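You operate a simulated robot arm through the tools that you are given. There is no shell and no other tool.

You are at the controls of a simulated robot arm. One attempt, no reset.

JOB
Stick brown tape on the middle of the 0.13 sheet and lay it in the drawer.
Fine: the drawer under this table; wipe the glue smear off the table first, rag back, drawer shut. What is to be rubbed or washed off counts as gone when no trace of it is left.

Only the result counts: the job must be done as asked and must still hold three seconds after the hand-in. Knocking over, shifting, dropping, spilling or breaking anything else fails it. Flat cloth is picked up by pressing the open fingertips on it (5 to 10 N) and closing them slowly along it; thin cloth reads only 2 to 8 mm in the jaws.

ROBOT AND FRAMES
A 6-joint arm with a fingered hand, fixed in place. Base frame: the origin is at the foot of the arm, x ahead of it, y to its left, z up. Units: mm, degrees, N and s.
It reaches about 1346 mm from its shoulder. Its first joint turns from -149.0 to 149.0 degrees. Payload 3.5 kg.
The tool frame sits at the grasp point between the pads (the TCP): z along the fingers, y along the line on which they close. The tips reach 26 mm beyond it. Largest opening 132 mm; the body of the gripper starts 73 mm behind the TCP. The gripper is a hand of 4 fingers: y runs from the thumb to the fingers, the wrist lies at [0, 0, -234] in the tool frame.
Orientation is told as [roll, pitch, yaw] about the base's x, y, z axes, in that order, counted from this pose: with the fingers straight down and closing along the base's y, the tool's x points along the base's -x, its y along +y and its z along -z.

CONTROLS
- The arm moves only by the tool nudge_tool. Its argument "moves" is a list of rows, each a list of 6 numbers: the shift along the base's x, y, z in mm, then the turn, a rotation vector about the base's x, y, z in degrees. In form: [[x, y, z, rx, ry, rz], ...]. A call has 1 to 20 rows; each row is the pose to reach, as a shift and turn from the pose commanded when the call began. Each row takes 0.2 s and may step no farther than 50 mm and 8.6 degrees from the row before; otherwise, the whole call is refused. Where a pose cannot be reached the arm comes as near as it can. A force on the tool above 90 N (or 10 N above the force at the start of the call, whichever is more), or a blocked arm, ends the call early, and 0.2 s more pass. In this call time passes only in rows, and 0.2 s behind the last. The reply holds the time, the measured pose of the TCP, the force on the tool along the base axes, the opening and the grip force, in the units named above and with some noise, with the torque about the TCP (base axes, N m) and any sound that the robot's microphone picked up.
- Cameras (640 x 400 px; columns grow to the right, rows downward): "scene" is fixed at [48.5, -499.2, 1358.9]; the picture's right is [-0.17, -0.98, 0.00], its down [-0.69, 0.12, -0.71] and it looks along [0.70, -0.12, -0.70] (base axes); focal length 293 px, centre (320, 200). "wrist" rides on the gripper at [68, 2, -97] in the tool frame; the picture's right is [-0.02, 1.00, 0.00], its down [-0.82, -0.02, -0.58] and it looks along [-0.58, -0.01, 0.82] (tool axes); focal length 270 px, centre (320, 200).
- capture(camera): a new picture of that camera. No time passes.
- lift_body(by): slides the trunk up (or, below 0, down) by that many mm; the arm rides with it, the base frame stays. It gives what a move gives, with no picture.
- curl_fingers(finger1, finger2, finger3, thumb_bend): sets how far each is bent, from 0 (flat) to 100 (curled in); at 30 the hand is open as for a grip, at 70 the pads meet at the TCP. One left out holds its place. A second passes; each finger stops where it meets its share of the squeeze, and holds until it gets a number again. It is the only way to open and close the hand. It gives what a move gives, with no picture; readings hold the bend of each and the force on the fingers (four entries, about 0 where the hand has none), thumb and palm.
- measure_at(camera, pixels): for up to 12 pixels [column, row] of the newest picture of that camera ("zoom" is the newest enlarged one), the place [x, y, z] in the base frame of the surface seen there, good to about 3 mm. No time passes.
- close_up(camera, box): a new picture of the part [left, top, right, bottom] of that camera's present view, enlarged. No time passes.
- close_job(): hands the job in; it is judged then, once.

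Leave the gripper open and the arm clear of the work at the hand-in unless told otherwise.

The tools are called after "Emit:" as a command line: name --pt "numbers of a row" for each row, then --argument value for the rest, lists and objects as JSON in quotes. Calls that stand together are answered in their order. nudge_tool: Moves the arm, as the interface text tells. Its arguments: {"type":"object","properties":{"moves":{"type":"array","items":{"type":"array","items":{"type":"number"}}}},"required":["moves"]} The other tools are called the same way: lift_body (by) slides the trunk up or down; curl_fingers (finger1, finger2, finger3, thumb_bend) moves the fingers one by one; capture (camera) takes a picture; measure_at (camera, pixels) gives the place of the surface under pixels of a picture; close_up (camera, box) takes an enlarged picture of a part of a camera's view; close_job () hands the job in.

At the start:

```text
time_s: 0.0
tool_pos: [662.4, -461.3, 1040.7]
orientation: [0.0, 0.0, 0.0]
contact_force: [0.3, -0.2, -0.1]
torque: [0.01, -0.03, 0.0]
finger_gap: 132.0
finger_force: 0.1
shape: jaw
bend: [30.0, 30.0, 30.0, 30.0]
finger forces: [0.1, 0.1, 0.1, 0.0, 0.1, 0.0]
trunk travel left (down, up): [-939.0, 31.0]
```

scene: 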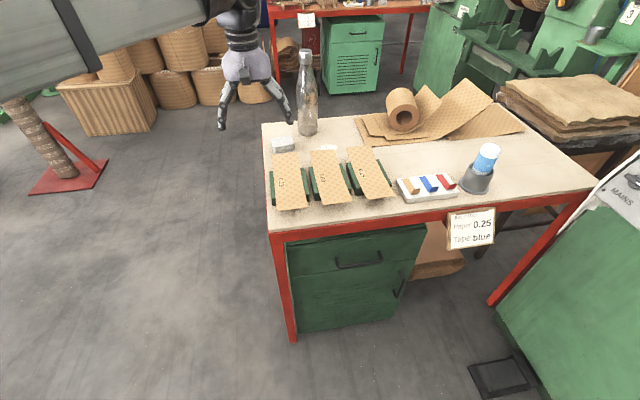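
wrist: 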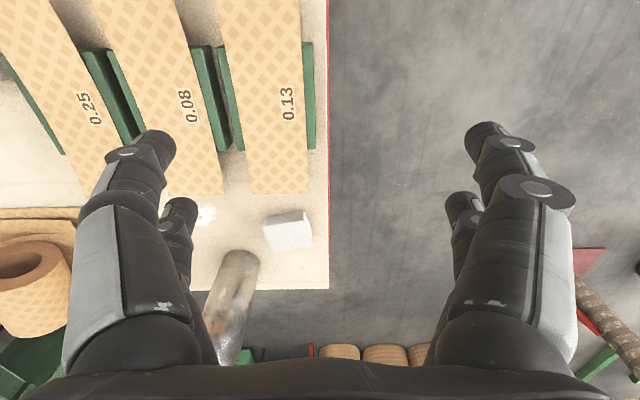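

The scene picture shows a table with three sheets on green cradles (around 290,185, 330,178 and 368,172), a tape holder at (427,187), a grey block that may be the rag at (283,145), a whitish spot near (328,147), and a drawer with a handle at (358,260). I'll take enlarged views before moving anything.

Emit:
close_up --camera "scene" --box '[255, 120, 415, 220]'

Emit:
close_up --camera "scene" --box '[380, 130, 540, 260]'

Emit:
close_up --camera "scene" --box '[260, 210, 460, 345]'

Emit:
close_up --camera "wrist" --box '[0, 0, 330, 206]'

```text
4.00 times, centred on (335, 170) of scene
```

zoom: 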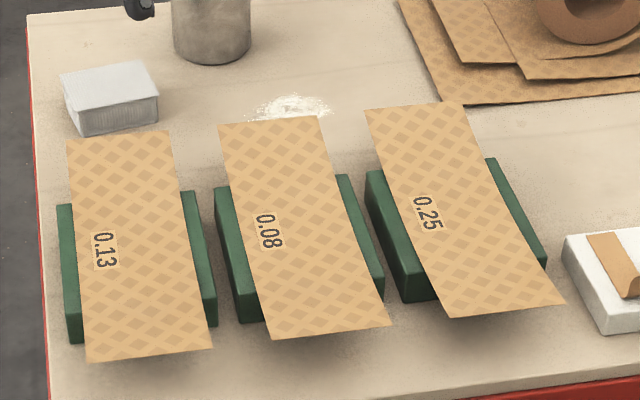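

```text
3.08 times, centred on (460, 195) of scene
```

zoom: 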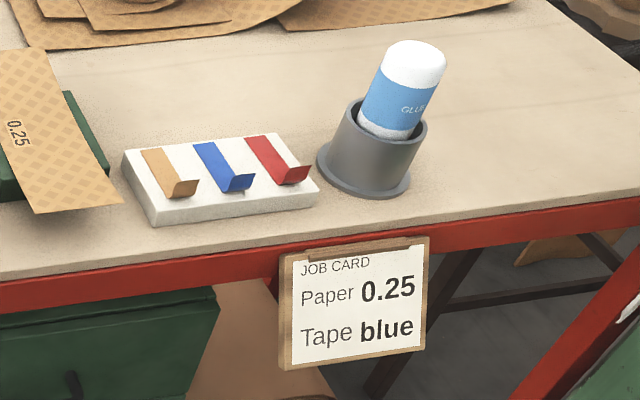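

```text
2.96 times, centred on (360, 278) of scene
```

zoom: 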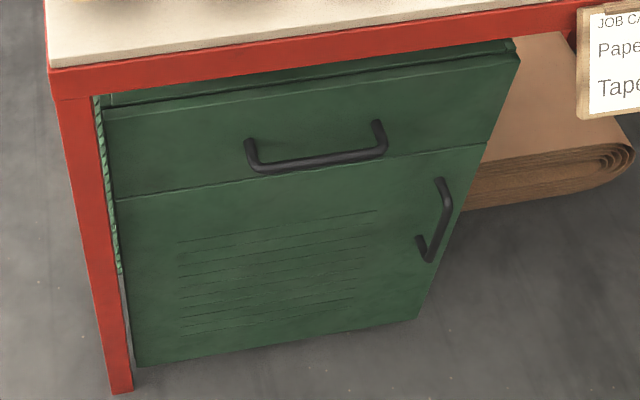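

```text
1.94 times, centred on (165, 103) of wrist
```

zoom: 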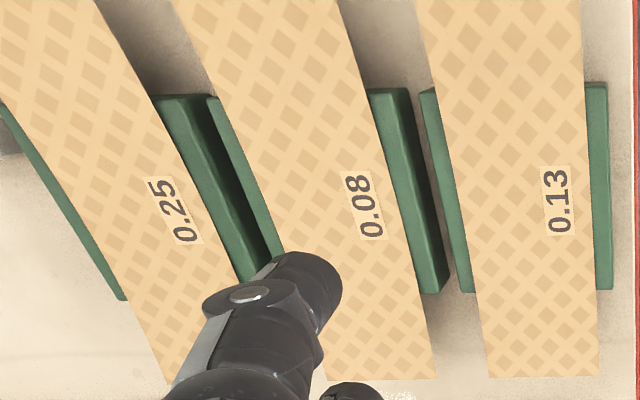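

The job card reads "0.25 / blue", but the job I was given asks for brown tape on 0.13, so I follow the job. In the enlarged views the white smear lies behind sheet 0.08 (zoom 290,105) and the grey block is probably the folded rag. Next I take a new scene picture and measure the main points.

Emit:
capture --camera "scene"

Emit:
close_up --camera "scene" --box '[255, 120, 415, 220]'

Emit:
measure_at --camera "zoom" --pixels '[[66, 141], [170, 132], [212, 348], [88, 361], [62, 78], [150, 62], [158, 98], [80, 110], [82, 134], [158, 120], [30, 20], [290, 105]]'

Emit:
measure_at --camera "zoom" --pixels '[[250, 112], [332, 105], [295, 95], [260, 100], [320, 118], [219, 124], [320, 117], [62, 205], [70, 340], [215, 325], [193, 195], [105, 250]]'

```text
taken
```

scene: 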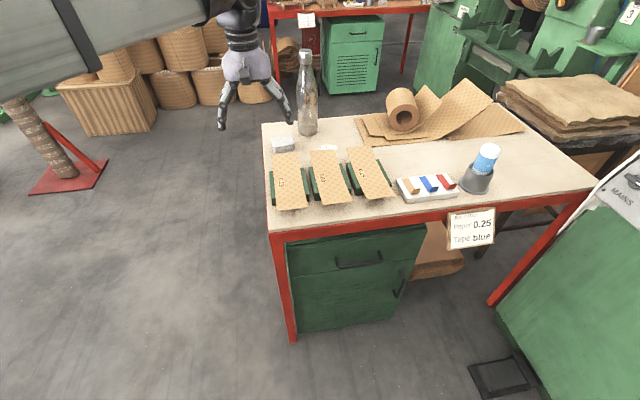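

```text
4.00 times, centred on (335, 170) of scene
```

zoom: 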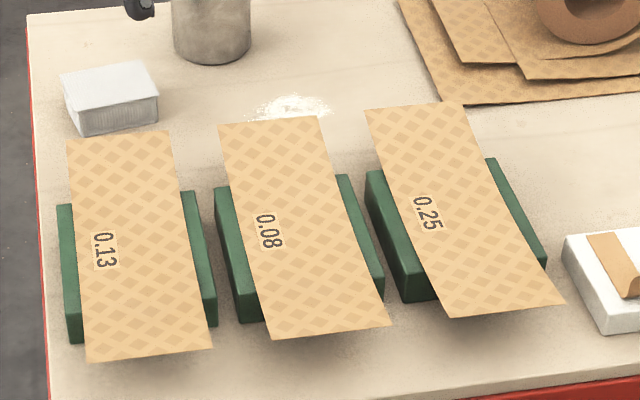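

```text
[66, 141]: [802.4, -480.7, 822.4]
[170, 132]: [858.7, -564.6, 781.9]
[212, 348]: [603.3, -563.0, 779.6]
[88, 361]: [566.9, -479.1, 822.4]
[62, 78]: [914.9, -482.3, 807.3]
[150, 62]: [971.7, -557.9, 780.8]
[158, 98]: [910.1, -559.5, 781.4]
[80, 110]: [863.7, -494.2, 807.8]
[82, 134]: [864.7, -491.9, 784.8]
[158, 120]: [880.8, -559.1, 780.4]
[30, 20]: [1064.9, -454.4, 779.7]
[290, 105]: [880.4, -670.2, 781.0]
```

```text
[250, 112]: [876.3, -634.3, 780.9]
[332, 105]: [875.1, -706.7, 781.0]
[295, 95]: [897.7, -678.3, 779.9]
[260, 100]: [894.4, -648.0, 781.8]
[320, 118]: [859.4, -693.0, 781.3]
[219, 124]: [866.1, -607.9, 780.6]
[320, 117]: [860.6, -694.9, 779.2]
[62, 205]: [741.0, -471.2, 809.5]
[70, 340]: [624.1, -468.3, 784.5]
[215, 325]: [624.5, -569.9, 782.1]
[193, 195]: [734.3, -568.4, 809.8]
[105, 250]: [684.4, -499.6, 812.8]
```

The table top is at z≈780, the block tops out at about 807 and the cradles at about 810. The sheet corners read about 822. I'll measure along the 0.13 sheet, the block, the tape holder and the drawer.

Emit:
measure_at --camera "zoom" --pixels '[[70, 145], [120, 140], [165, 137], [125, 180], [80, 200], [175, 200], [135, 250], [145, 300], [92, 355], [150, 350], [205, 344], [195, 280]]'

Emit:
measure_at --camera "zoom" --pixels '[[66, 80], [100, 72], [135, 64], [152, 92], [120, 98], [84, 106], [110, 85], [120, 125], [45, 380], [45, 200], [35, 60], [212, 50]]'

Emit:
close_up --camera "scene" --box '[390, 165, 470, 215]'

Emit:
measure_at --camera "zoom" --pixels '[[100, 120], [150, 200], [210, 210], [50, 120], [120, 300], [320, 180], [230, 130], [320, 190], [60, 100], [500, 170], [420, 70], [400, 130]]'

```text
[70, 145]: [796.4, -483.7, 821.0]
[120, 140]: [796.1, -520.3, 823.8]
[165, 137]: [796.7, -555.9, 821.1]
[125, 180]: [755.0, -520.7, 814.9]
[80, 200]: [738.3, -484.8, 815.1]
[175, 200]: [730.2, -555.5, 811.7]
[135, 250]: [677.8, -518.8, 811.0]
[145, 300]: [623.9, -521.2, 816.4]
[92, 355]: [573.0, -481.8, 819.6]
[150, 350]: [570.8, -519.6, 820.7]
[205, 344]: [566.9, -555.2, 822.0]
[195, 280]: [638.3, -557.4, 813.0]
```

```text
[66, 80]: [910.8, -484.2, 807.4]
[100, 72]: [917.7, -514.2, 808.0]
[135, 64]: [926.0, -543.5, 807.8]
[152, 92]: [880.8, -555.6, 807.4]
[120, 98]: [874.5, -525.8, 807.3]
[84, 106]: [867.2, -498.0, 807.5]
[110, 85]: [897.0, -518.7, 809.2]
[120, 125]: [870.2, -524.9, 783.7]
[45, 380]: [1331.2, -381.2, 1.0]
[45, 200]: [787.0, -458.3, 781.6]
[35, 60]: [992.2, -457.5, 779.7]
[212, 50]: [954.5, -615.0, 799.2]
```

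```text
8.00 times, centred on (430, 190) of scene
```

zoom: 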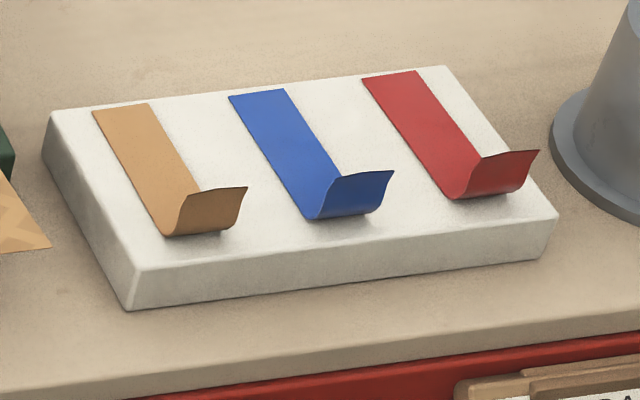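

```text
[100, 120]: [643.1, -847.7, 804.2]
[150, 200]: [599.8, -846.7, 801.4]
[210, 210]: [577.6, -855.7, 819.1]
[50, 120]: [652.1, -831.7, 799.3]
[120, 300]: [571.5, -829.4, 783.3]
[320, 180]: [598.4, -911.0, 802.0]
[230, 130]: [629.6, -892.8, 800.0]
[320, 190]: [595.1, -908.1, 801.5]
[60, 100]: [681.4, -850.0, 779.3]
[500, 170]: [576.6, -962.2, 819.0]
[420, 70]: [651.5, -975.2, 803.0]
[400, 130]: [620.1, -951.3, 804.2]
```

The 0.13 sheet spans x 567–802 and y −481 to −560, with both ends curling up, so its centre is near (684, −520, 811). The brown strip starts near (645, −848, 803) and its curled tab is near (578, −856, 819). Next I look closely at the drawer, the block and the rest of the surroundings.

Emit:
close_up --camera "scene" --box '[270, 220, 430, 320]'

Emit:
measure_at --camera "zoom" --pixels '[[270, 155], [270, 180], [340, 180], [420, 170], [440, 140], [450, 165], [75, 115], [600, 50], [85, 225], [550, 150], [300, 130], [350, 210]]'

Emit:
capture --camera "wrist"

Emit:
close_up --camera "wrist" --box '[180, 180, 340, 280]'

Emit:
measure_at --camera "zoom" --pixels '[[330, 140], [480, 110], [500, 120], [525, 260], [380, 270], [345, 240], [100, 140], [130, 100], [60, 150], [590, 430], [420, 180], [590, 100]]'

```text
4.00 times, centred on (350, 270) of scene
```

zoom: 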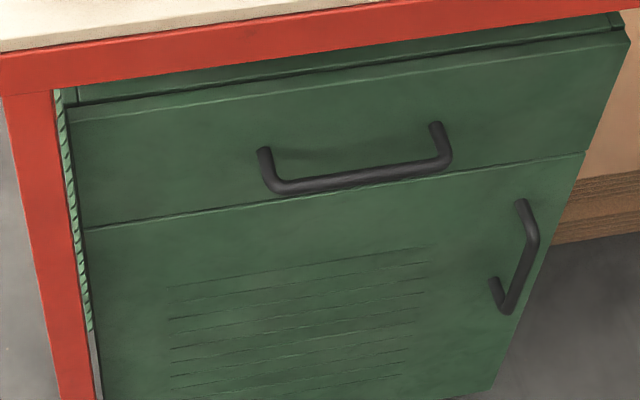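

```text
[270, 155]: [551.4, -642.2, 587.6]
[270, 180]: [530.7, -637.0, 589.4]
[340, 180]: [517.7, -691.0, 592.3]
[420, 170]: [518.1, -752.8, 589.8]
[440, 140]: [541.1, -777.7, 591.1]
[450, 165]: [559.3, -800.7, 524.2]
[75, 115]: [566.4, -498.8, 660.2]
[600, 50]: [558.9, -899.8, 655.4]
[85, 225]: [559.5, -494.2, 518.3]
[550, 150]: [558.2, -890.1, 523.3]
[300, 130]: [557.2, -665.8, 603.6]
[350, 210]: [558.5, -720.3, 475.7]
```

```text
taken
```

wrist: 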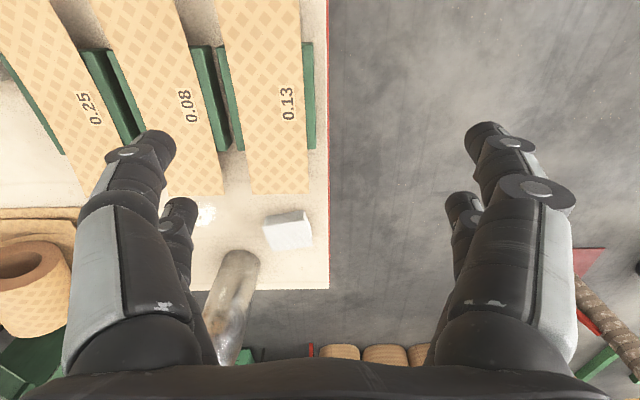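

```text
4.00 times, centred on (260, 230) of wrist
```

zoom: 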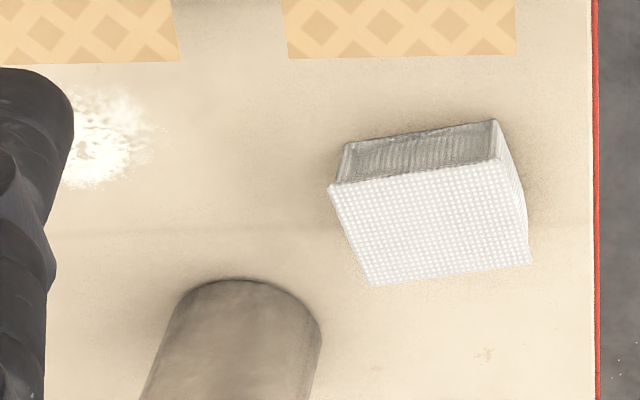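

```text
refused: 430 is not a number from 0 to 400
```

The block has a woven top and layered sides, so it is the folded rag. The drawer front is at x≈560 and its bar handle at x≈518, y −637 to −777, z≈590. One pixel in my last measurement was out of range, so I measure the rag and smear again.

Emit:
measure_at --camera "zoom" --pixels '[[330, 190], [494, 162], [495, 124], [528, 260], [376, 280], [345, 146], [100, 140], [130, 100], [110, 90], [150, 140], [430, 215], [590, 100]]'

Emit:
measure_at --camera "zoom" --pixels '[[290, 55], [510, 50], [175, 58], [5, 60], [240, 285], [70, 180], [80, 100], [90, 80], [485, 354], [498, 130], [345, 180], [335, 185]]'

Emit:
close_up --camera "scene" --box '[200, 0, 520, 150]'

```text
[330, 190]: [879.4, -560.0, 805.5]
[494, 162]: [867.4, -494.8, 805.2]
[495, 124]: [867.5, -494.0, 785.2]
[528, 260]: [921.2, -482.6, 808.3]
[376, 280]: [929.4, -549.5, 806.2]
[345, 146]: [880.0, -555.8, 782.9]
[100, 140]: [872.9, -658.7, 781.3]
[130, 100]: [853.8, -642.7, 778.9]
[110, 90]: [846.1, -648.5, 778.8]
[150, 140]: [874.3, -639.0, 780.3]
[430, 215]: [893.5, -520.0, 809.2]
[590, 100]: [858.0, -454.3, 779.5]
```

```text
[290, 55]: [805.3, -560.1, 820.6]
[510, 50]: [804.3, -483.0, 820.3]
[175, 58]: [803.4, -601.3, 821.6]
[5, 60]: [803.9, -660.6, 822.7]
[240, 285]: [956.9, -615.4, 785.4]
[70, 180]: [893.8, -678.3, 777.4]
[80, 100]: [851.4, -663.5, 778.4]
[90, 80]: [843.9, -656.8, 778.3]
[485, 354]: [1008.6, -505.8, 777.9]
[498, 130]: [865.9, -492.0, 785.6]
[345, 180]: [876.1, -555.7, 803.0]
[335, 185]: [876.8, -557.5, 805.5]
```

```text
2.00 times, centred on (360, 75) of scene
```

zoom: 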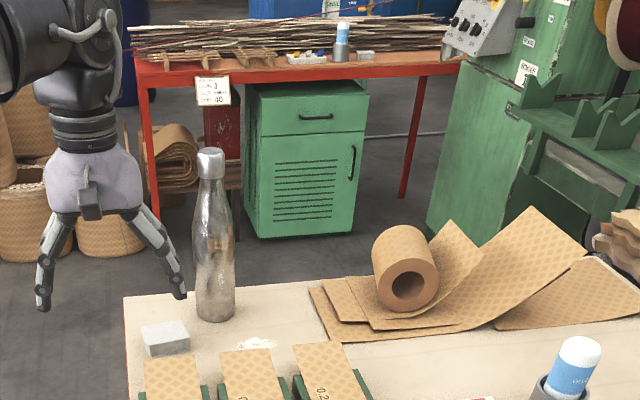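

The rag is about 66 × 53 × 27 mm, centred near (899, −522) and turned about 10°. The smear covers roughly x 843–898 and y −634 to −707, and the bottle stands at about (990, −615). I'll move to a viewpoint above the sheets at a safe height to see the smear and what surrounds it.

Emit:
nudge_tool --pt "20 -40 0 0 0 0" --pt "40 -80 0 0 0 0" --pt "55 -120 -5 0 0 0" --pt "68 -150 -15 0 0 0"

Emit:
capture --camera "wrist"

Emit:
capture --camera "scene"

```text
time_s: 1.0
tool_pos: [731.0, -610.8, 1039.8]
orientation: [0.0, 0.1, 0.0]
contact_force: [0.4, -0.1, -0.5]
torque: [-0.03, -0.02, -0.03]
finger_gap: 131.6
finger_force: 0.1
shape: jaw
bend: [30.0, 30.0, 30.0, 30.0]
finger forces: [0.0, 0.1, 0.0, 0.1, 0.0, 0.0]
out of reach, approached as far as the arm can: row 3, 4
trunk travel left (down, up): [-939.0, 31.0]
```

```text
taken
```

wrist: 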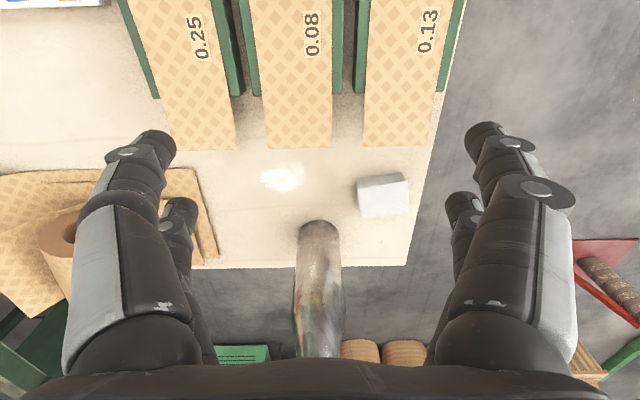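

```text
taken
```

scene: 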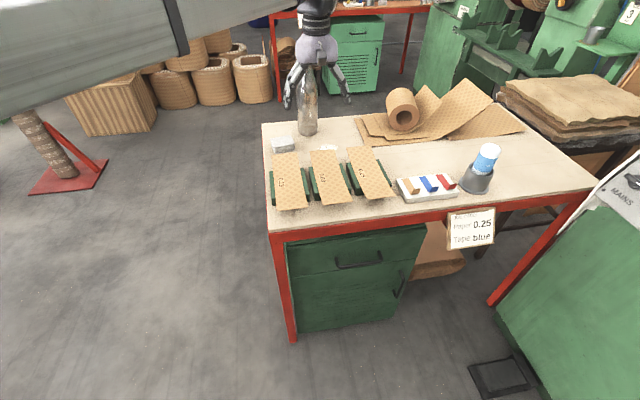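

The arm reports rows 3 and 4 out of reach and stayed at z≈1040, so the trunk is too high for the table. The path below is clear, with sheet tops at 823 and fingertips 26 mm below the TCP, so I lower the trunk by 100 mm.

Emit:
lift_body --by -100

Emit:
capture --camera "wrist"

Emit:
close_up --camera "wrist" --box '[180, 120, 440, 283]'

Emit:
capture --camera "scene"

```text
time_s: 2.3
tool_pos: [731.5, -610.1, 940.1]
orientation: [0.0, 0.0, 0.0]
contact_force: [0.1, -0.3, -0.4]
torque: [0.03, 0.0, 0.02]
finger_gap: 132.0
finger_force: 0.0
shape: jaw
bend: [30.0, 30.0, 30.0, 30.0]
finger forces: [0.0, 0.0, 0.0, 0.1, 0.0, 0.1]
trunk travel left (down, up): [-839.0, 131.0]
```

```text
taken
```

wrist: 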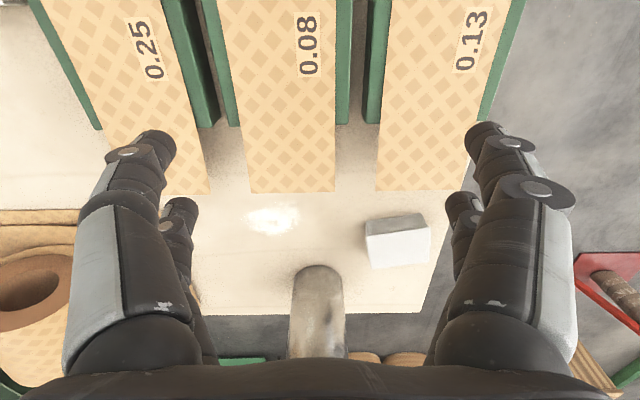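

```text
2.45 times, centred on (310, 202) of wrist
```

zoom: 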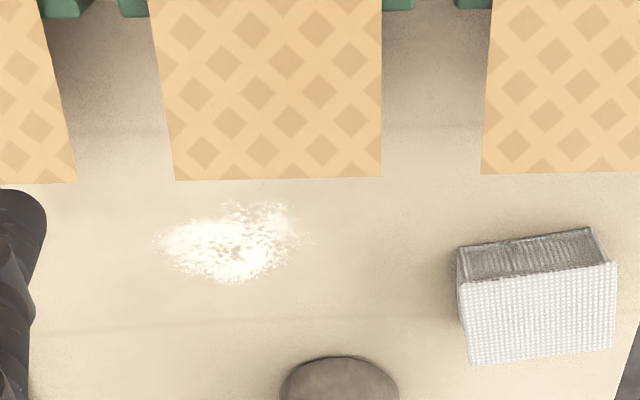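

```text
taken
```

scene: 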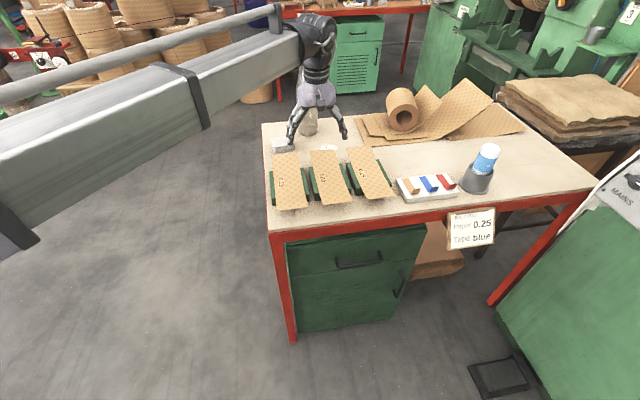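

The trunk is 100 mm lower and the smear is now fully in view (zoom 155–310, 200–285), with the rag at (535,300). I'll measure the smear's extent, the rag corners, the sheet ends, the bottle and the paper stack.

Emit:
measure_at --camera "zoom" --pixels '[[155, 240], [312, 242], [240, 200], [230, 285], [175, 178], [380, 175], [74, 182], [482, 172], [340, 362], [285, 395], [398, 395], [290, 205]]'

Emit:
measure_at --camera "zoom" --pixels '[[463, 284], [612, 266], [612, 346], [472, 362], [460, 250], [598, 232], [540, 315], [465, 275], [605, 262], [540, 275], [538, 255], [610, 300]]'

Emit:
measure_at --camera "wrist" --pixels '[[20, 215], [90, 215], [195, 290], [40, 270], [340, 300], [290, 300], [450, 120], [425, 310], [318, 275], [410, 300], [100, 90], [20, 60]]'

```text
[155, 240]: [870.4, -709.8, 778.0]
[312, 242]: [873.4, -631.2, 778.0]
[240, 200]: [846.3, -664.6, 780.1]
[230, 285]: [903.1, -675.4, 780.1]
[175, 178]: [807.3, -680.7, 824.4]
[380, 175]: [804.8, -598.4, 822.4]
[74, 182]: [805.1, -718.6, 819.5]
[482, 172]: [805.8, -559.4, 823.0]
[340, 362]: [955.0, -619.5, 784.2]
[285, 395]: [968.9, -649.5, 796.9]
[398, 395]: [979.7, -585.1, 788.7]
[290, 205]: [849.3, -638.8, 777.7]
```

```text
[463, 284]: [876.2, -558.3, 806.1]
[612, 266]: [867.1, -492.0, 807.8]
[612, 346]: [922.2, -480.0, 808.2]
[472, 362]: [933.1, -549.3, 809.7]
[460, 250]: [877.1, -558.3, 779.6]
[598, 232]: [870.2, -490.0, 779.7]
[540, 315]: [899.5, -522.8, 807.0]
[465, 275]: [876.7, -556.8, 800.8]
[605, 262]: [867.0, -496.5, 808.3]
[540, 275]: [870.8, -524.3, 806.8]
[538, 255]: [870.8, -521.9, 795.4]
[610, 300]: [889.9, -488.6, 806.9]
```

```text
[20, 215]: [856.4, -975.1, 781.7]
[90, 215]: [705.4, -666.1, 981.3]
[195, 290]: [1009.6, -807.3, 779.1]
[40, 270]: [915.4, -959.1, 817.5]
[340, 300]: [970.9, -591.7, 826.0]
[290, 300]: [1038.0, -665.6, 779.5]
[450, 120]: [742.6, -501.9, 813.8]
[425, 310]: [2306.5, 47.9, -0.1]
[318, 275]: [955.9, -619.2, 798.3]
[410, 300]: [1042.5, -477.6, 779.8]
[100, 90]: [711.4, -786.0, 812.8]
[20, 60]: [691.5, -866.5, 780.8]
```

The measurements agree: the smear spans x 846–903 and y −710 to −631, and the rag is centred at (899.5, −521) with a yaw of about 9.5°. The bottle's near side is at x≈955, which leaves room for the open hand. I'll move above the rag, turn 9.5° and check.

Emit:
nudge_tool --pt "30 25 0 0 0 2" --pt "62 50 0 0 0 4" --pt "95 75 0 0 0 6" --pt "128 87 0 0 0 8" --pt "168 89.5 0 0 0 9.5"

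Emit:
capture --camera "wrist"

Emit:
close_up --camera "scene" --box '[240, 60, 400, 160]'

```text
time_s: 3.5
tool_pos: [897.4, -521.4, 939.9]
orientation: [0.0, 0.0, 9.5]
contact_force: [0.1, -0.3, 1.4]
torque: [0.01, 0.0, -0.03]
finger_gap: 131.9
finger_force: 0.1
shape: jaw
bend: [30.0, 30.0, 30.0, 30.0]
finger forces: [0.0, 0.0, 0.0, 0.1, 0.1, 0.1]
trunk travel left (down, up): [-839.0, 131.0]
```

```text
taken
```

wrist: 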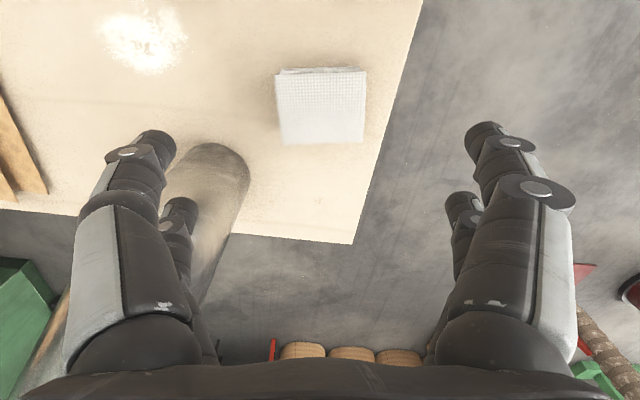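

```text
4.00 times, centred on (320, 110) of scene
```

zoom: 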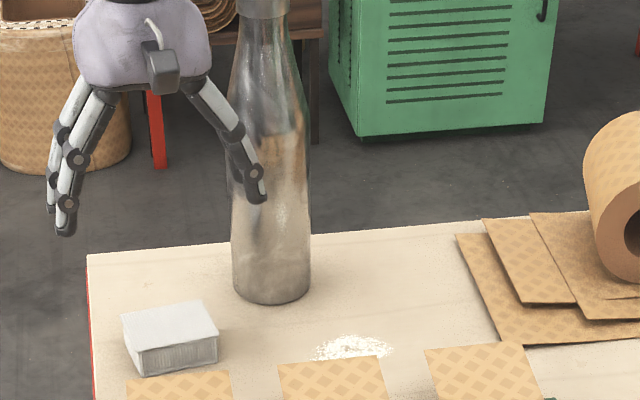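

The rag sits centred under the hand (wrist image 321,107) and square to it. The right-hand digit shows in front of the bottle in the scene view, so I measure how much room there really is.

Emit:
measure_at --camera "zoom" --pixels '[[258, 195], [250, 150], [235, 120], [262, 17], [285, 200], [260, 290], [65, 230], [55, 200], [70, 150], [205, 90], [290, 100], [248, 200]]'

Emit:
measure_at --camera "wrist" --pixels '[[278, 76], [366, 72], [362, 142], [283, 140], [321, 107], [215, 150], [160, 145], [180, 205], [480, 130], [460, 205]]'

```text
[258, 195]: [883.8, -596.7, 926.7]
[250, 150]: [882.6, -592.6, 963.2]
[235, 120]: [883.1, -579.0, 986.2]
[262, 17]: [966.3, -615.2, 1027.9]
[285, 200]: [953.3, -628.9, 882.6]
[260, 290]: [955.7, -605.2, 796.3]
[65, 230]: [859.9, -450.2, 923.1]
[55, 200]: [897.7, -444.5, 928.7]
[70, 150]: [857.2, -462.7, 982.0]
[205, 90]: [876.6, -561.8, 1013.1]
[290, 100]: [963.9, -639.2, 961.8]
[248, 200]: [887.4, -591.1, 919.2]
```

```text
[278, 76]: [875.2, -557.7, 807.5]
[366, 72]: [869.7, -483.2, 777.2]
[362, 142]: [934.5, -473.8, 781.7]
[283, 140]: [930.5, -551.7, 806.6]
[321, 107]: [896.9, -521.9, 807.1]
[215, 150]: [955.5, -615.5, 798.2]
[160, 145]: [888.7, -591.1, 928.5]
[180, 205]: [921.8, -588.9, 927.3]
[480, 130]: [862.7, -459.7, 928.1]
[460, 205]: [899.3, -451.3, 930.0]
```

The digits come in two pairs, about ±17 mm apart across the hand. The one nearest the bottle is at (922, −589), about 35 mm clear. I'll go down over the rag with the tips outside it, stopping about 9 mm above the table.

Emit:
nudge_tool --pt "2 0 -40 0 0 0" --pt "2 0 -80 0 0 0" --pt "2 0 -105 0 0 0" --pt "2 0 -118 0 0 0" --pt "2 0 -125 0 0 0"

Emit:
close_up --camera "scene" --box '[240, 90, 368, 170]'

Emit:
capture --camera "wrist"

```text
time_s: 4.7
tool_pos: [898.6, -522.1, 939.7]
orientation: [-0.1, 0.0, 9.5]
contact_force: [-0.1, -1.2, -0.7]
torque: [-0.03, 0.0, 0.04]
finger_gap: 131.7
finger_force: 0.0
shape: jaw
bend: [30.0, 30.0, 30.0, 30.0]
finger forces: [0.0, 0.1, 0.0, 0.1, 0.1, 0.0]
out of reach, approached as far as the arm can: row 1, 2, 3, 4, 5
trunk travel left (down, up): [-839.0, 131.0]
```

```text
5.00 times, centred on (304, 130) of scene
```

zoom: 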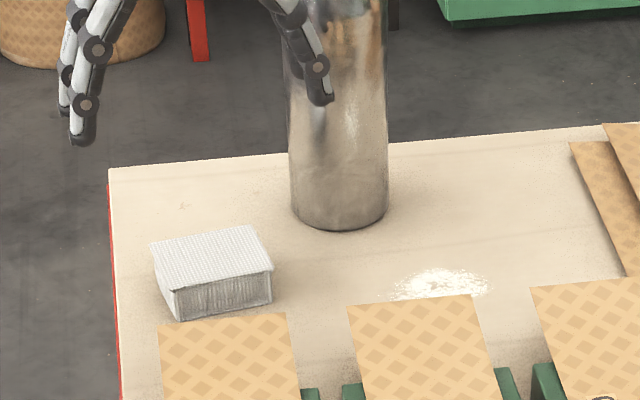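

```text
taken
```

wrist: 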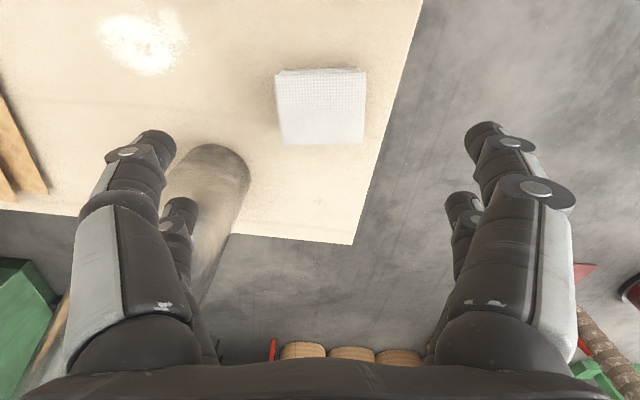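

The move was refused again as out of reach, and nothing is touching. At this trunk height the arm bottoms out at z≈940. I'll raise the arm first and then lower the trunk, which leaves downward travel for fine work.

Emit:
nudge_tool --pt "0 0 165 0 0 0" --pt "0 0 205 0 0 0" --pt "0 0 245 0 0 0"

```text
refused: row 1 steps farther than a row can; nothing moved
```

That call was refused because the first row was too big a step. I'll use smaller steps upward.

Emit:
nudge_tool --pt "0 0 40 0 0 0" --pt "0 0 80 0 0 0" --pt "0 0 120 0 0 0"

```text
time_s: 5.5
tool_pos: [896.9, -520.7, 940.2]
orientation: [0.1, 0.1, 9.5]
contact_force: [0.0, 0.1, 0.0]
torque: [0.01, -0.05, 0.02]
finger_gap: 131.9
finger_force: 0.1
shape: jaw
bend: [30.0, 30.0, 30.0, 30.0]
finger forces: [0.1, 0.0, 0.0, 0.1, 0.0, 0.0]
out of reach, approached as far as the arm can: row 1, 2, 3
trunk travel left (down, up): [-839.0, 131.0]
```

The commanded height seems to have been carried along and is still just below the limit. I'll step upward again to see whether the arm really rises.

Emit:
nudge_tool --pt "0 0 40 0 0 0" --pt "0 0 80 0 0 0" --pt "0 0 120 0 0 0"

```text
time_s: 6.3
tool_pos: [898.0, -521.9, 940.7]
orientation: [0.0, 0.0, 9.4]
contact_force: [0.7, 0.6, 0.5]
torque: [0.0, -0.02, 0.02]
finger_gap: 132.0
finger_force: 0.0
shape: jaw
bend: [30.0, 30.0, 30.0, 30.0]
finger forces: [0.0, 0.0, 0.0, 0.0, 0.0, 0.0]
out of reach, approached as far as the arm can: row 1, 2, 3
trunk travel left (down, up): [-839.0, 131.0]
```

The arm stays at z≈940 either way, so it moves in a horizontal plane and height comes only from the trunk. The hand is centred over the rag with the tips outside it, so I lower with the trunk by 115 mm, which puts the TCP near 825.

Emit:
lift_body --by -115

Emit:
capture --camera "wrist"

Emit:
close_up --camera "scene" --box '[240, 90, 368, 170]'

```text
time_s: 7.8
tool_pos: [897.2, -521.4, 825.2]
orientation: [0.0, 0.0, 9.5]
contact_force: [0.4, 0.3, -0.4]
torque: [-0.02, -0.03, -0.02]
finger_gap: 131.8
finger_force: 0.0
shape: jaw
bend: [30.0, 30.0, 30.0, 30.0]
finger forces: [0.0, 0.0, 0.0, 0.1, 0.1, 0.1]
trunk travel left (down, up): [-724.0, 246.0]
```

```text
taken
```

wrist: 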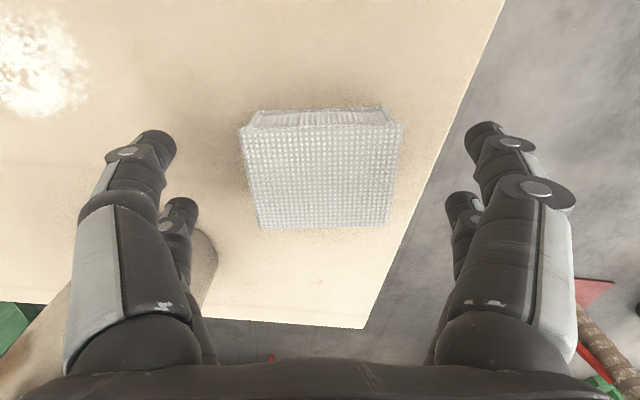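

```text
5.00 times, centred on (304, 130) of scene
```

zoom: 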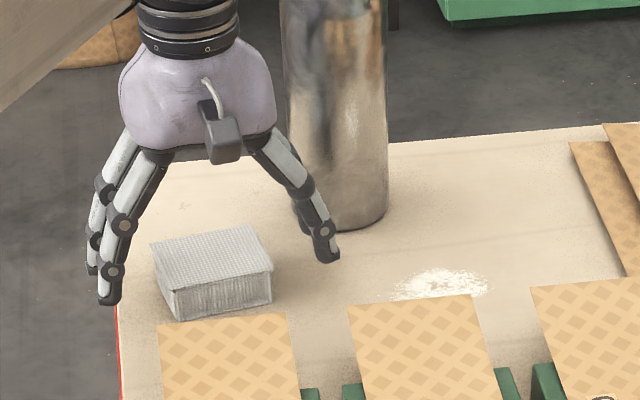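

The rag is centred between the digits (wrist image 243–400) and all forces read zero. I lower another 12 mm so the tips end about 7 mm above the table.

Emit:
lift_body --by -12

Emit:
curl_fingers --finger1 44 --finger2 44 --finger3 44 --thumb_bend 44

Emit:
capture --camera "wrist"

```text
time_s: 8.4
tool_pos: [897.9, -520.8, 813.5]
orientation: [-0.1, 0.1, 9.5]
contact_force: [0.2, -0.1, -0.3]
torque: [-0.01, 0.0, 0.01]
finger_gap: 132.2
finger_force: 0.0
shape: jaw
bend: [30.0, 30.0, 30.0, 30.0]
finger forces: [0.0, 0.0, 0.1, 0.1, 0.0, 0.1]
trunk travel left (down, up): [-712.0, 258.0]
```

```text
time_s: 9.4
tool_pos: [896.9, -520.7, 813.1]
orientation: [0.0, 0.1, 9.4]
contact_force: [-0.5, 0.2, 0.3]
torque: [0.0, 0.03, -0.02]
finger_gap: 86.9
finger_force: 0.0
shape: fingers
bend: [44.0, 44.0, 44.0, 44.0]
finger forces: [0.0, 0.0, 0.0, 0.0, 0.0, 0.0]
trunk travel left (down, up): [-712.0, 258.0]
```

```text
taken
```

wrist: 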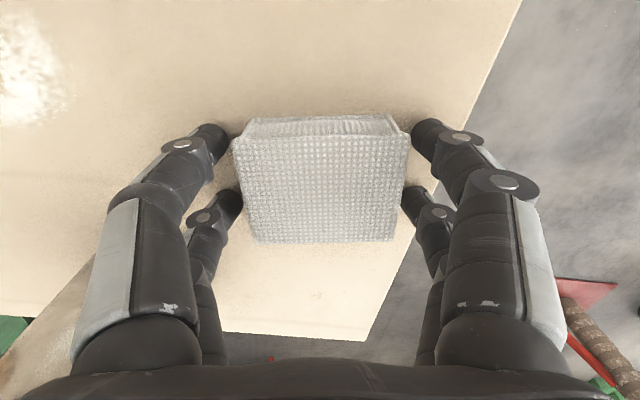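

At bend 44 the gap is 87 mm and nothing is touching; the rag lies between the tips (wrist 235–408). I keep closing in small steps.

Emit:
curl_fingers --finger1 49 --finger2 49 --finger3 49 --thumb_bend 49

Emit:
curl_fingers --finger1 53 --finger2 53 --finger3 53 --thumb_bend 53

Emit:
capture --camera "wrist"

```text
time_s: 10.4
tool_pos: [898.3, -520.8, 813.0]
orientation: [-0.1, 0.0, 9.5]
contact_force: [-0.2, 0.2, 0.0]
torque: [0.0, -0.01, -0.02]
finger_gap: 73.9
finger_force: 2.0
shape: fingers
bend: [48.0, 47.0, 48.0, 48.0]
finger forces: [0.9, 1.0, 0.8, 0.0, 1.1, 0.0]
trunk travel left (down, up): [-712.0, 258.0]
```

```text
time_s: 11.4
tool_pos: [897.3, -521.3, 814.6]
orientation: [0.0, 0.0, 9.5]
contact_force: [0.0, 0.5, -0.4]
torque: [0.0, 0.01, -0.06]
finger_gap: 72.1
finger_force: 7.0
shape: fingers
bend: [48.0, 48.0, 49.0, 50.0]
finger forces: [3.5, 3.6, 2.8, 0.0, 4.4, 0.0]
trunk travel left (down, up): [-712.0, 258.0]
```

```text
taken
```

wrist: 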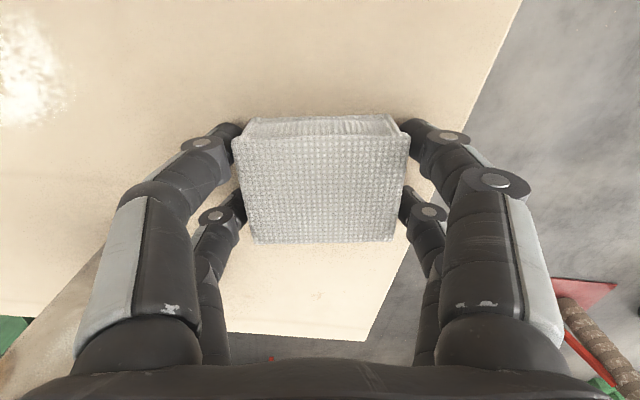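

The digits have met the rag at a gap of 72 mm with a 7 N grip. I squeeze a little more so it holds while wiping, then lift 15 mm to check it.

Emit:
curl_fingers --finger1 58 --finger2 58 --finger3 58 --thumb_bend 58

Emit:
lift_body --by 15

Emit:
capture --camera "wrist"

Emit:
close_up --camera "scene" --box '[240, 90, 368, 170]'

```text
time_s: 12.4
tool_pos: [897.5, -520.6, 813.0]
orientation: [0.0, 0.1, 9.5]
contact_force: [-0.6, -0.4, 0.2]
torque: [-0.04, 0.0, -0.02]
finger_gap: 71.1
finger_force: 13.6
shape: fingers
bend: [48.0, 48.0, 49.0, 53.0]
finger forces: [6.7, 6.7, 5.4, 0.0, 8.0, 0.0]
trunk travel left (down, up): [-712.0, 258.0]
```

```text
time_s: 13.0
tool_pos: [897.5, -519.8, 827.7]
orientation: [-0.1, -0.1, 9.6]
contact_force: [0.0, 0.3, 0.2]
torque: [0.01, -0.01, 0.01]
finger_gap: 70.9
finger_force: 13.4
shape: fingers
bend: [48.0, 48.0, 49.0, 53.0]
finger forces: [6.7, 6.7, 5.4, 0.1, 8.0, 0.0]
trunk travel left (down, up): [-727.0, 243.0]
```

```text
taken
```

wrist: 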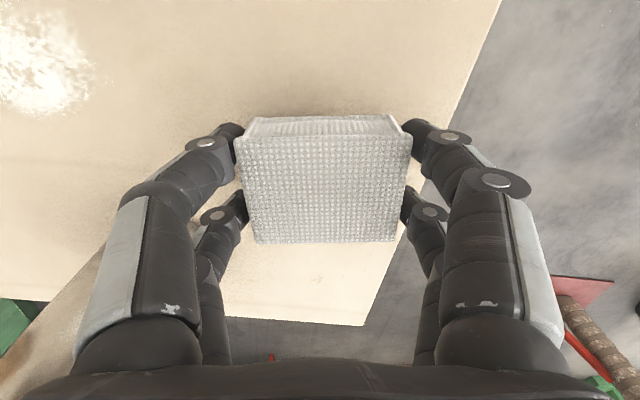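

```text
5.00 times, centred on (304, 130) of scene
```

zoom: 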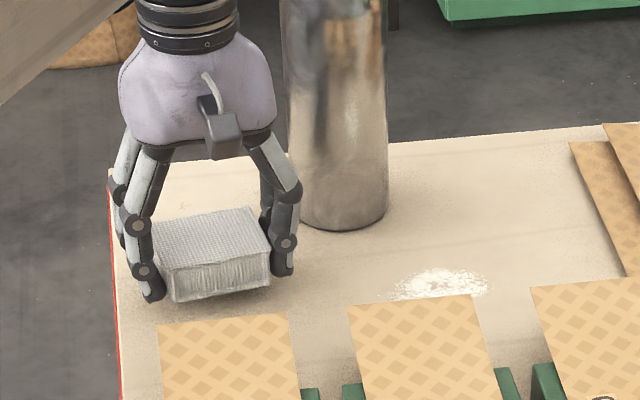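

The rag is held: the grip reads 13.4 N, it hangs level, and the rest height was TCP z≈813 at (897.5, −521) with yaw 9.5°. Next I carry it over the smear at (874, −670), keeping at least 40 mm from the bottle and 30 mm from the sheet ends.

Emit:
nudge_tool --pt "-15 -20 0 0 0 0" --pt "-24 -60 0 0 0 0" --pt "-24 -105 0 0 0 0" --pt "-24 -149 0 0 0 0"

Emit:
close_up --camera "scene" --box '[260, 90, 388, 170]'

Emit:
lift_body --by -14

```text
time_s: 14.0
tool_pos: [874.3, -671.4, 828.1]
orientation: [0.0, -0.1, 9.6]
contact_force: [0.1, 0.4, -1.1]
torque: [0.01, 0.03, 0.0]
finger_gap: 71.1
finger_force: 13.3
shape: fingers
bend: [48.0, 48.0, 49.0, 53.0]
finger forces: [6.6, 6.8, 5.4, 0.0, 8.0, 0.0]
trunk travel left (down, up): [-727.0, 243.0]
```

```text
5.00 times, centred on (324, 130) of scene
```

zoom: 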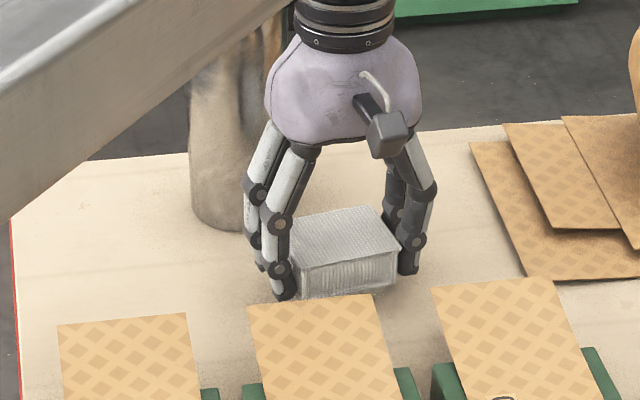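

```text
time_s: 14.6
tool_pos: [872.6, -670.7, 813.9]
orientation: [0.1, -0.1, 9.5]
contact_force: [0.1, 0.2, -1.5]
torque: [-0.04, -0.01, 0.03]
finger_gap: 71.4
finger_force: 13.6
shape: fingers
bend: [48.0, 48.0, 49.0, 53.0]
finger forces: [6.7, 6.9, 5.5, 0.0, 8.1, 0.0]
trunk travel left (down, up): [-713.0, 257.0]
```

No contact force yet, and the rag is just at the table. I press down in small steps.

Emit:
lift_body --by -2

Emit:
capture --camera "scene"

```text
time_s: 15.2
tool_pos: [872.8, -670.6, 813.3]
orientation: [0.0, 0.0, 9.5]
contact_force: [1.3, -0.8, 5.2]
torque: [-0.13, -0.06, -0.01]
finger_gap: 70.9
finger_force: 15.0
shape: fingers
bend: [48.0, 48.0, 49.0, 53.0]
finger forces: [6.8, 6.8, 7.8, 0.0, 8.6, 0.0]
trunk travel left (down, up): [-711.0, 259.0]
```

```text
taken
```

scene: 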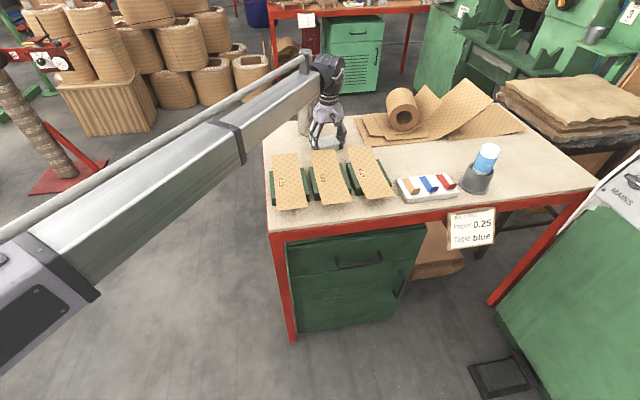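

The rag presses at 5.2 N, with TCP z 813.3. I wipe back and forth along y over ±45 mm, with x offsets of 0, −12 and +14 mm.

Emit:
nudge_tool --pt "0 22 0 0 0 0" --pt "0 45 0 0 0 0" --pt "0 20 0 0 0 0" --pt "0 -10 0 0 0 0" --pt "0 -45 0 0 0 0" --pt "-12 -45 0 0 0 0" --pt "-12 -15 0 0 0 0" --pt "-12 15 0 0 0 0" --pt "-12 45 0 0 0 0" --pt "4 45 0 0 0 0" --pt "14 35 0 0 0 0" --pt "14 5 0 0 0 0" --pt "14 -25 0 0 0 0" --pt "14 -45 0 0 0 0" --pt "0 -25 0 0 0 0" --pt "0 0 0 0 0 0"

Emit:
lift_body --by 18

Emit:
close_up --camera "scene" --box '[260, 90, 388, 170]'

Emit:
capture --camera "wrist"

```text
time_s: 18.6
tool_pos: [873.3, -669.2, 811.7]
orientation: [0.0, 0.0, 9.5]
contact_force: [-0.2, -0.4, 4.9]
torque: [-0.12, -0.04, -0.01]
finger_gap: 70.9
finger_force: 15.5
shape: fingers
bend: [49.0, 49.0, 50.0, 53.0]
finger forces: [7.2, 7.0, 8.3, 0.0, 9.1, 0.1]
trunk travel left (down, up): [-711.0, 259.0]
```

```text
time_s: 19.2
tool_pos: [872.1, -670.0, 830.3]
orientation: [0.1, 0.0, 9.5]
contact_force: [1.2, 0.8, -1.0]
torque: [-0.04, 0.0, 0.02]
finger_gap: 71.1
finger_force: 14.2
shape: fingers
bend: [49.0, 49.0, 50.0, 53.0]
finger forces: [7.2, 7.1, 5.6, 0.0, 8.6, 0.0]
trunk travel left (down, up): [-729.0, 241.0]
```

```text
5.00 times, centred on (324, 130) of scene
```

zoom: 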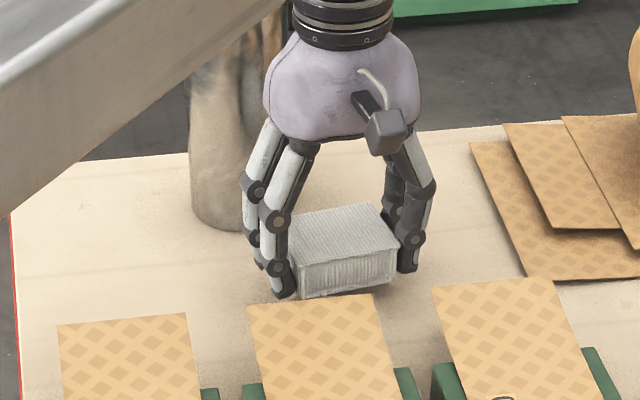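

```text
taken
```

wrist: 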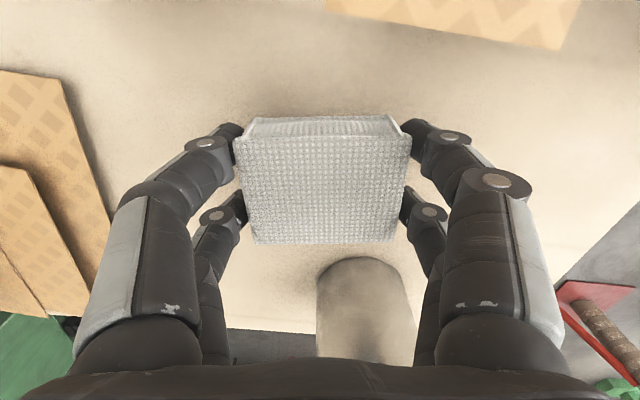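

Nothing white is visible around the rag, but the smear's place is underneath it. I move the rag back toward its home position and then inspect the spot.

Emit:
nudge_tool --pt "0 45 0 0 0 0" --pt "0 90 0 0 0 0" --pt "0 125 0 0 0 0"

Emit:
close_up --camera "scene" --box '[290, 120, 370, 170]'

Emit:
close_up --camera "wrist" --box '[0, 0, 250, 156]'

```text
time_s: 20.0
tool_pos: [873.4, -543.0, 830.9]
orientation: [0.1, 0.0, 9.4]
contact_force: [0.4, -0.5, -0.7]
torque: [-0.02, 0.04, 0.01]
finger_gap: 71.1
finger_force: 14.4
shape: fingers
bend: [49.0, 49.0, 50.0, 53.0]
finger forces: [7.2, 7.1, 5.7, 0.1, 8.5, 0.0]
trunk travel left (down, up): [-729.0, 241.0]
```

```text
8.00 times, centred on (330, 145) of scene
```

zoom: 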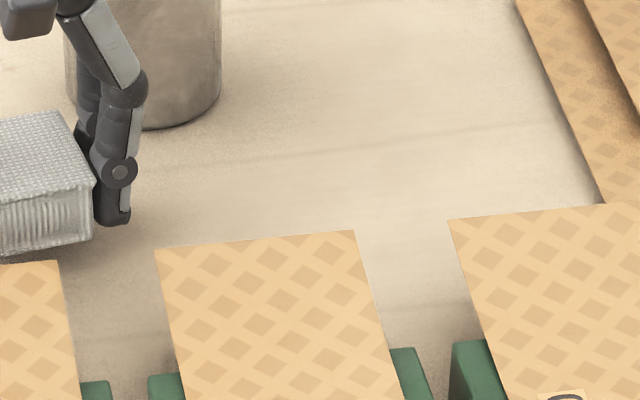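

```text
2.56 times, centred on (125, 78) of wrist
```

zoom: 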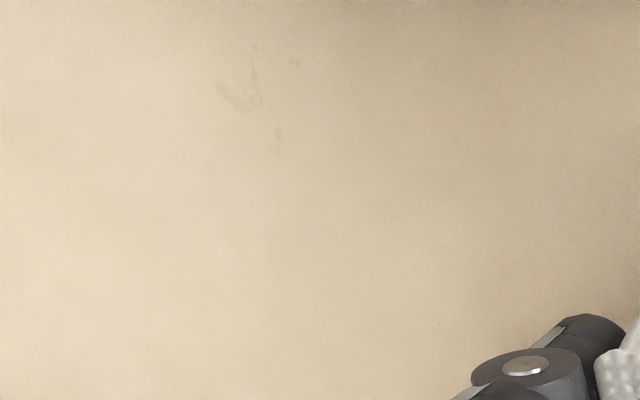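

The white smear appears gone. A faint darker mark remains at zoom (235,95) and (275,135), so I measure where it lies and look closer to see whether it belongs to the table texture.

Emit:
measure_at --camera "zoom" --pixels '[[235, 95], [275, 140], [255, 75], [295, 62], [100, 100], [400, 200]]'

Emit:
close_up --camera "wrist" --box '[60, 0, 156, 60]'

Emit:
close_up --camera "scene" --box '[310, 130, 358, 160]'

```text
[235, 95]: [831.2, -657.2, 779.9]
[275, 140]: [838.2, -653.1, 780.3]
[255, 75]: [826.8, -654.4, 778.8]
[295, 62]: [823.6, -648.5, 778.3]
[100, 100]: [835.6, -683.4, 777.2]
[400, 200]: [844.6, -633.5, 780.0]
```

```text
6.67 times, centred on (108, 30) of wrist
```

zoom: 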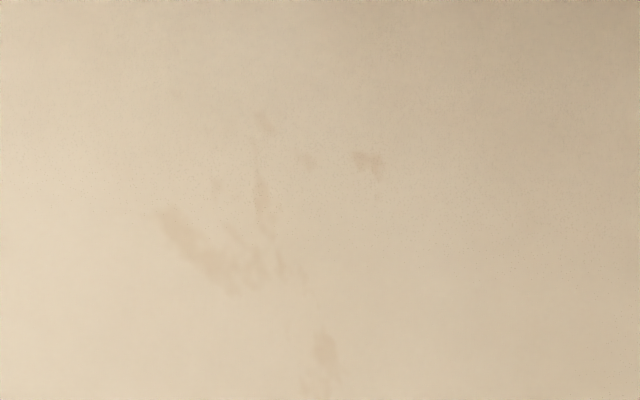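

```text
13.33 times, centred on (334, 145) of scene
```

zoom: 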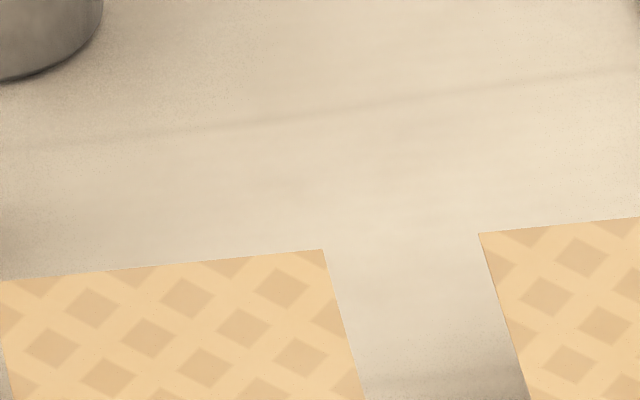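

The marks lie at x 823–838, outside the original smear, and they are brownish like another mark on the table at (1008, −506), so they look like table texture. I shift the rag a little to view the rest of the smear's place, toward y −710 and x 900, from the wrist camera.

Emit:
nudge_tool --pt "8 -25 0 0 0 0" --pt "14 -48 0 0 0 0"

Emit:
capture --camera "wrist"

Emit:
close_up --camera "wrist" --box '[0, 0, 256, 160]'

Emit:
measure_at --camera "zoom" --pixels '[[50, 50], [50, 200], [50, 380], [250, 200], [400, 200], [550, 50], [500, 100], [250, 380]]'

```text
time_s: 20.6
tool_pos: [887.5, -592.7, 830.1]
orientation: [-0.1, 0.0, 9.6]
contact_force: [-0.2, 0.2, 0.5]
torque: [-0.01, -0.04, 0.0]
finger_gap: 71.0
finger_force: 14.4
shape: fingers
bend: [49.0, 49.0, 50.0, 53.0]
finger forces: [7.3, 7.1, 5.7, 0.0, 8.7, 0.0]
trunk travel left (down, up): [-729.0, 241.0]
```

```text
taken
```

wrist: 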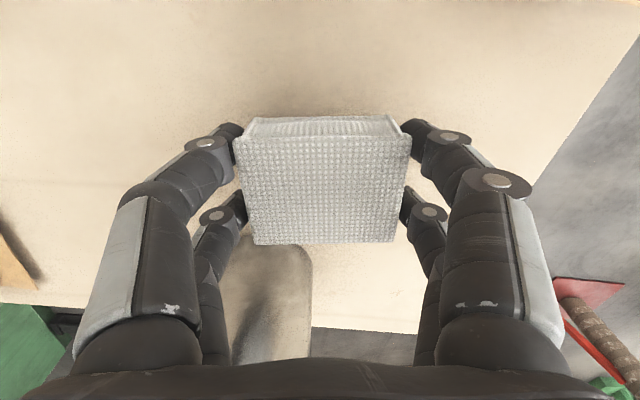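

```text
2.50 times, centred on (128, 80) of wrist
```

zoom: 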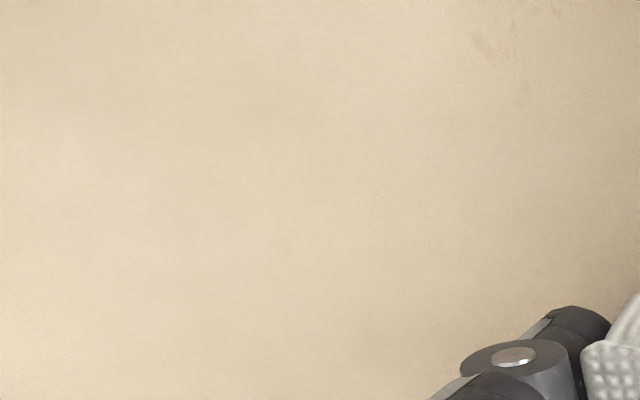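

```text
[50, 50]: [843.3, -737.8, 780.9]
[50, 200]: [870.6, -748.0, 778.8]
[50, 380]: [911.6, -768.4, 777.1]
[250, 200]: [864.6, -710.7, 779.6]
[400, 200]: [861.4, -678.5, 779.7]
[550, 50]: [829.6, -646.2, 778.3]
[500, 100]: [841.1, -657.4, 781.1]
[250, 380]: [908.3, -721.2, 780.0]
```

The whole former smear area (x 840–910, y −760 to −640) is clean. I now carry the rag back to its home pose at TCP (897.5, −521) and lower it.

Emit:
nudge_tool --pt "5 30 0 0 0 0" --pt "8 58 0 0 0 0" --pt "10 72 0 0 0 0"

Emit:
lift_body --by -15

```text
time_s: 21.4
tool_pos: [895.5, -520.1, 830.9]
orientation: [0.0, 0.1, 9.5]
contact_force: [0.6, 0.8, -0.1]
torque: [0.0, -0.01, 0.02]
finger_gap: 71.1
finger_force: 14.6
shape: fingers
bend: [49.0, 49.0, 50.0, 53.0]
finger forces: [7.3, 7.1, 5.7, 0.1, 8.6, 0.1]
trunk travel left (down, up): [-729.0, 241.0]
```

```text
time_s: 22.0
tool_pos: [896.9, -519.9, 815.6]
orientation: [0.0, 0.0, 9.4]
contact_force: [-0.4, 0.4, -0.2]
torque: [0.03, -0.01, 0.01]
finger_gap: 71.0
finger_force: 14.1
shape: fingers
bend: [49.0, 49.0, 50.0, 53.0]
finger forces: [7.2, 7.1, 5.7, 0.0, 8.7, 0.0]
trunk travel left (down, up): [-714.0, 256.0]
```

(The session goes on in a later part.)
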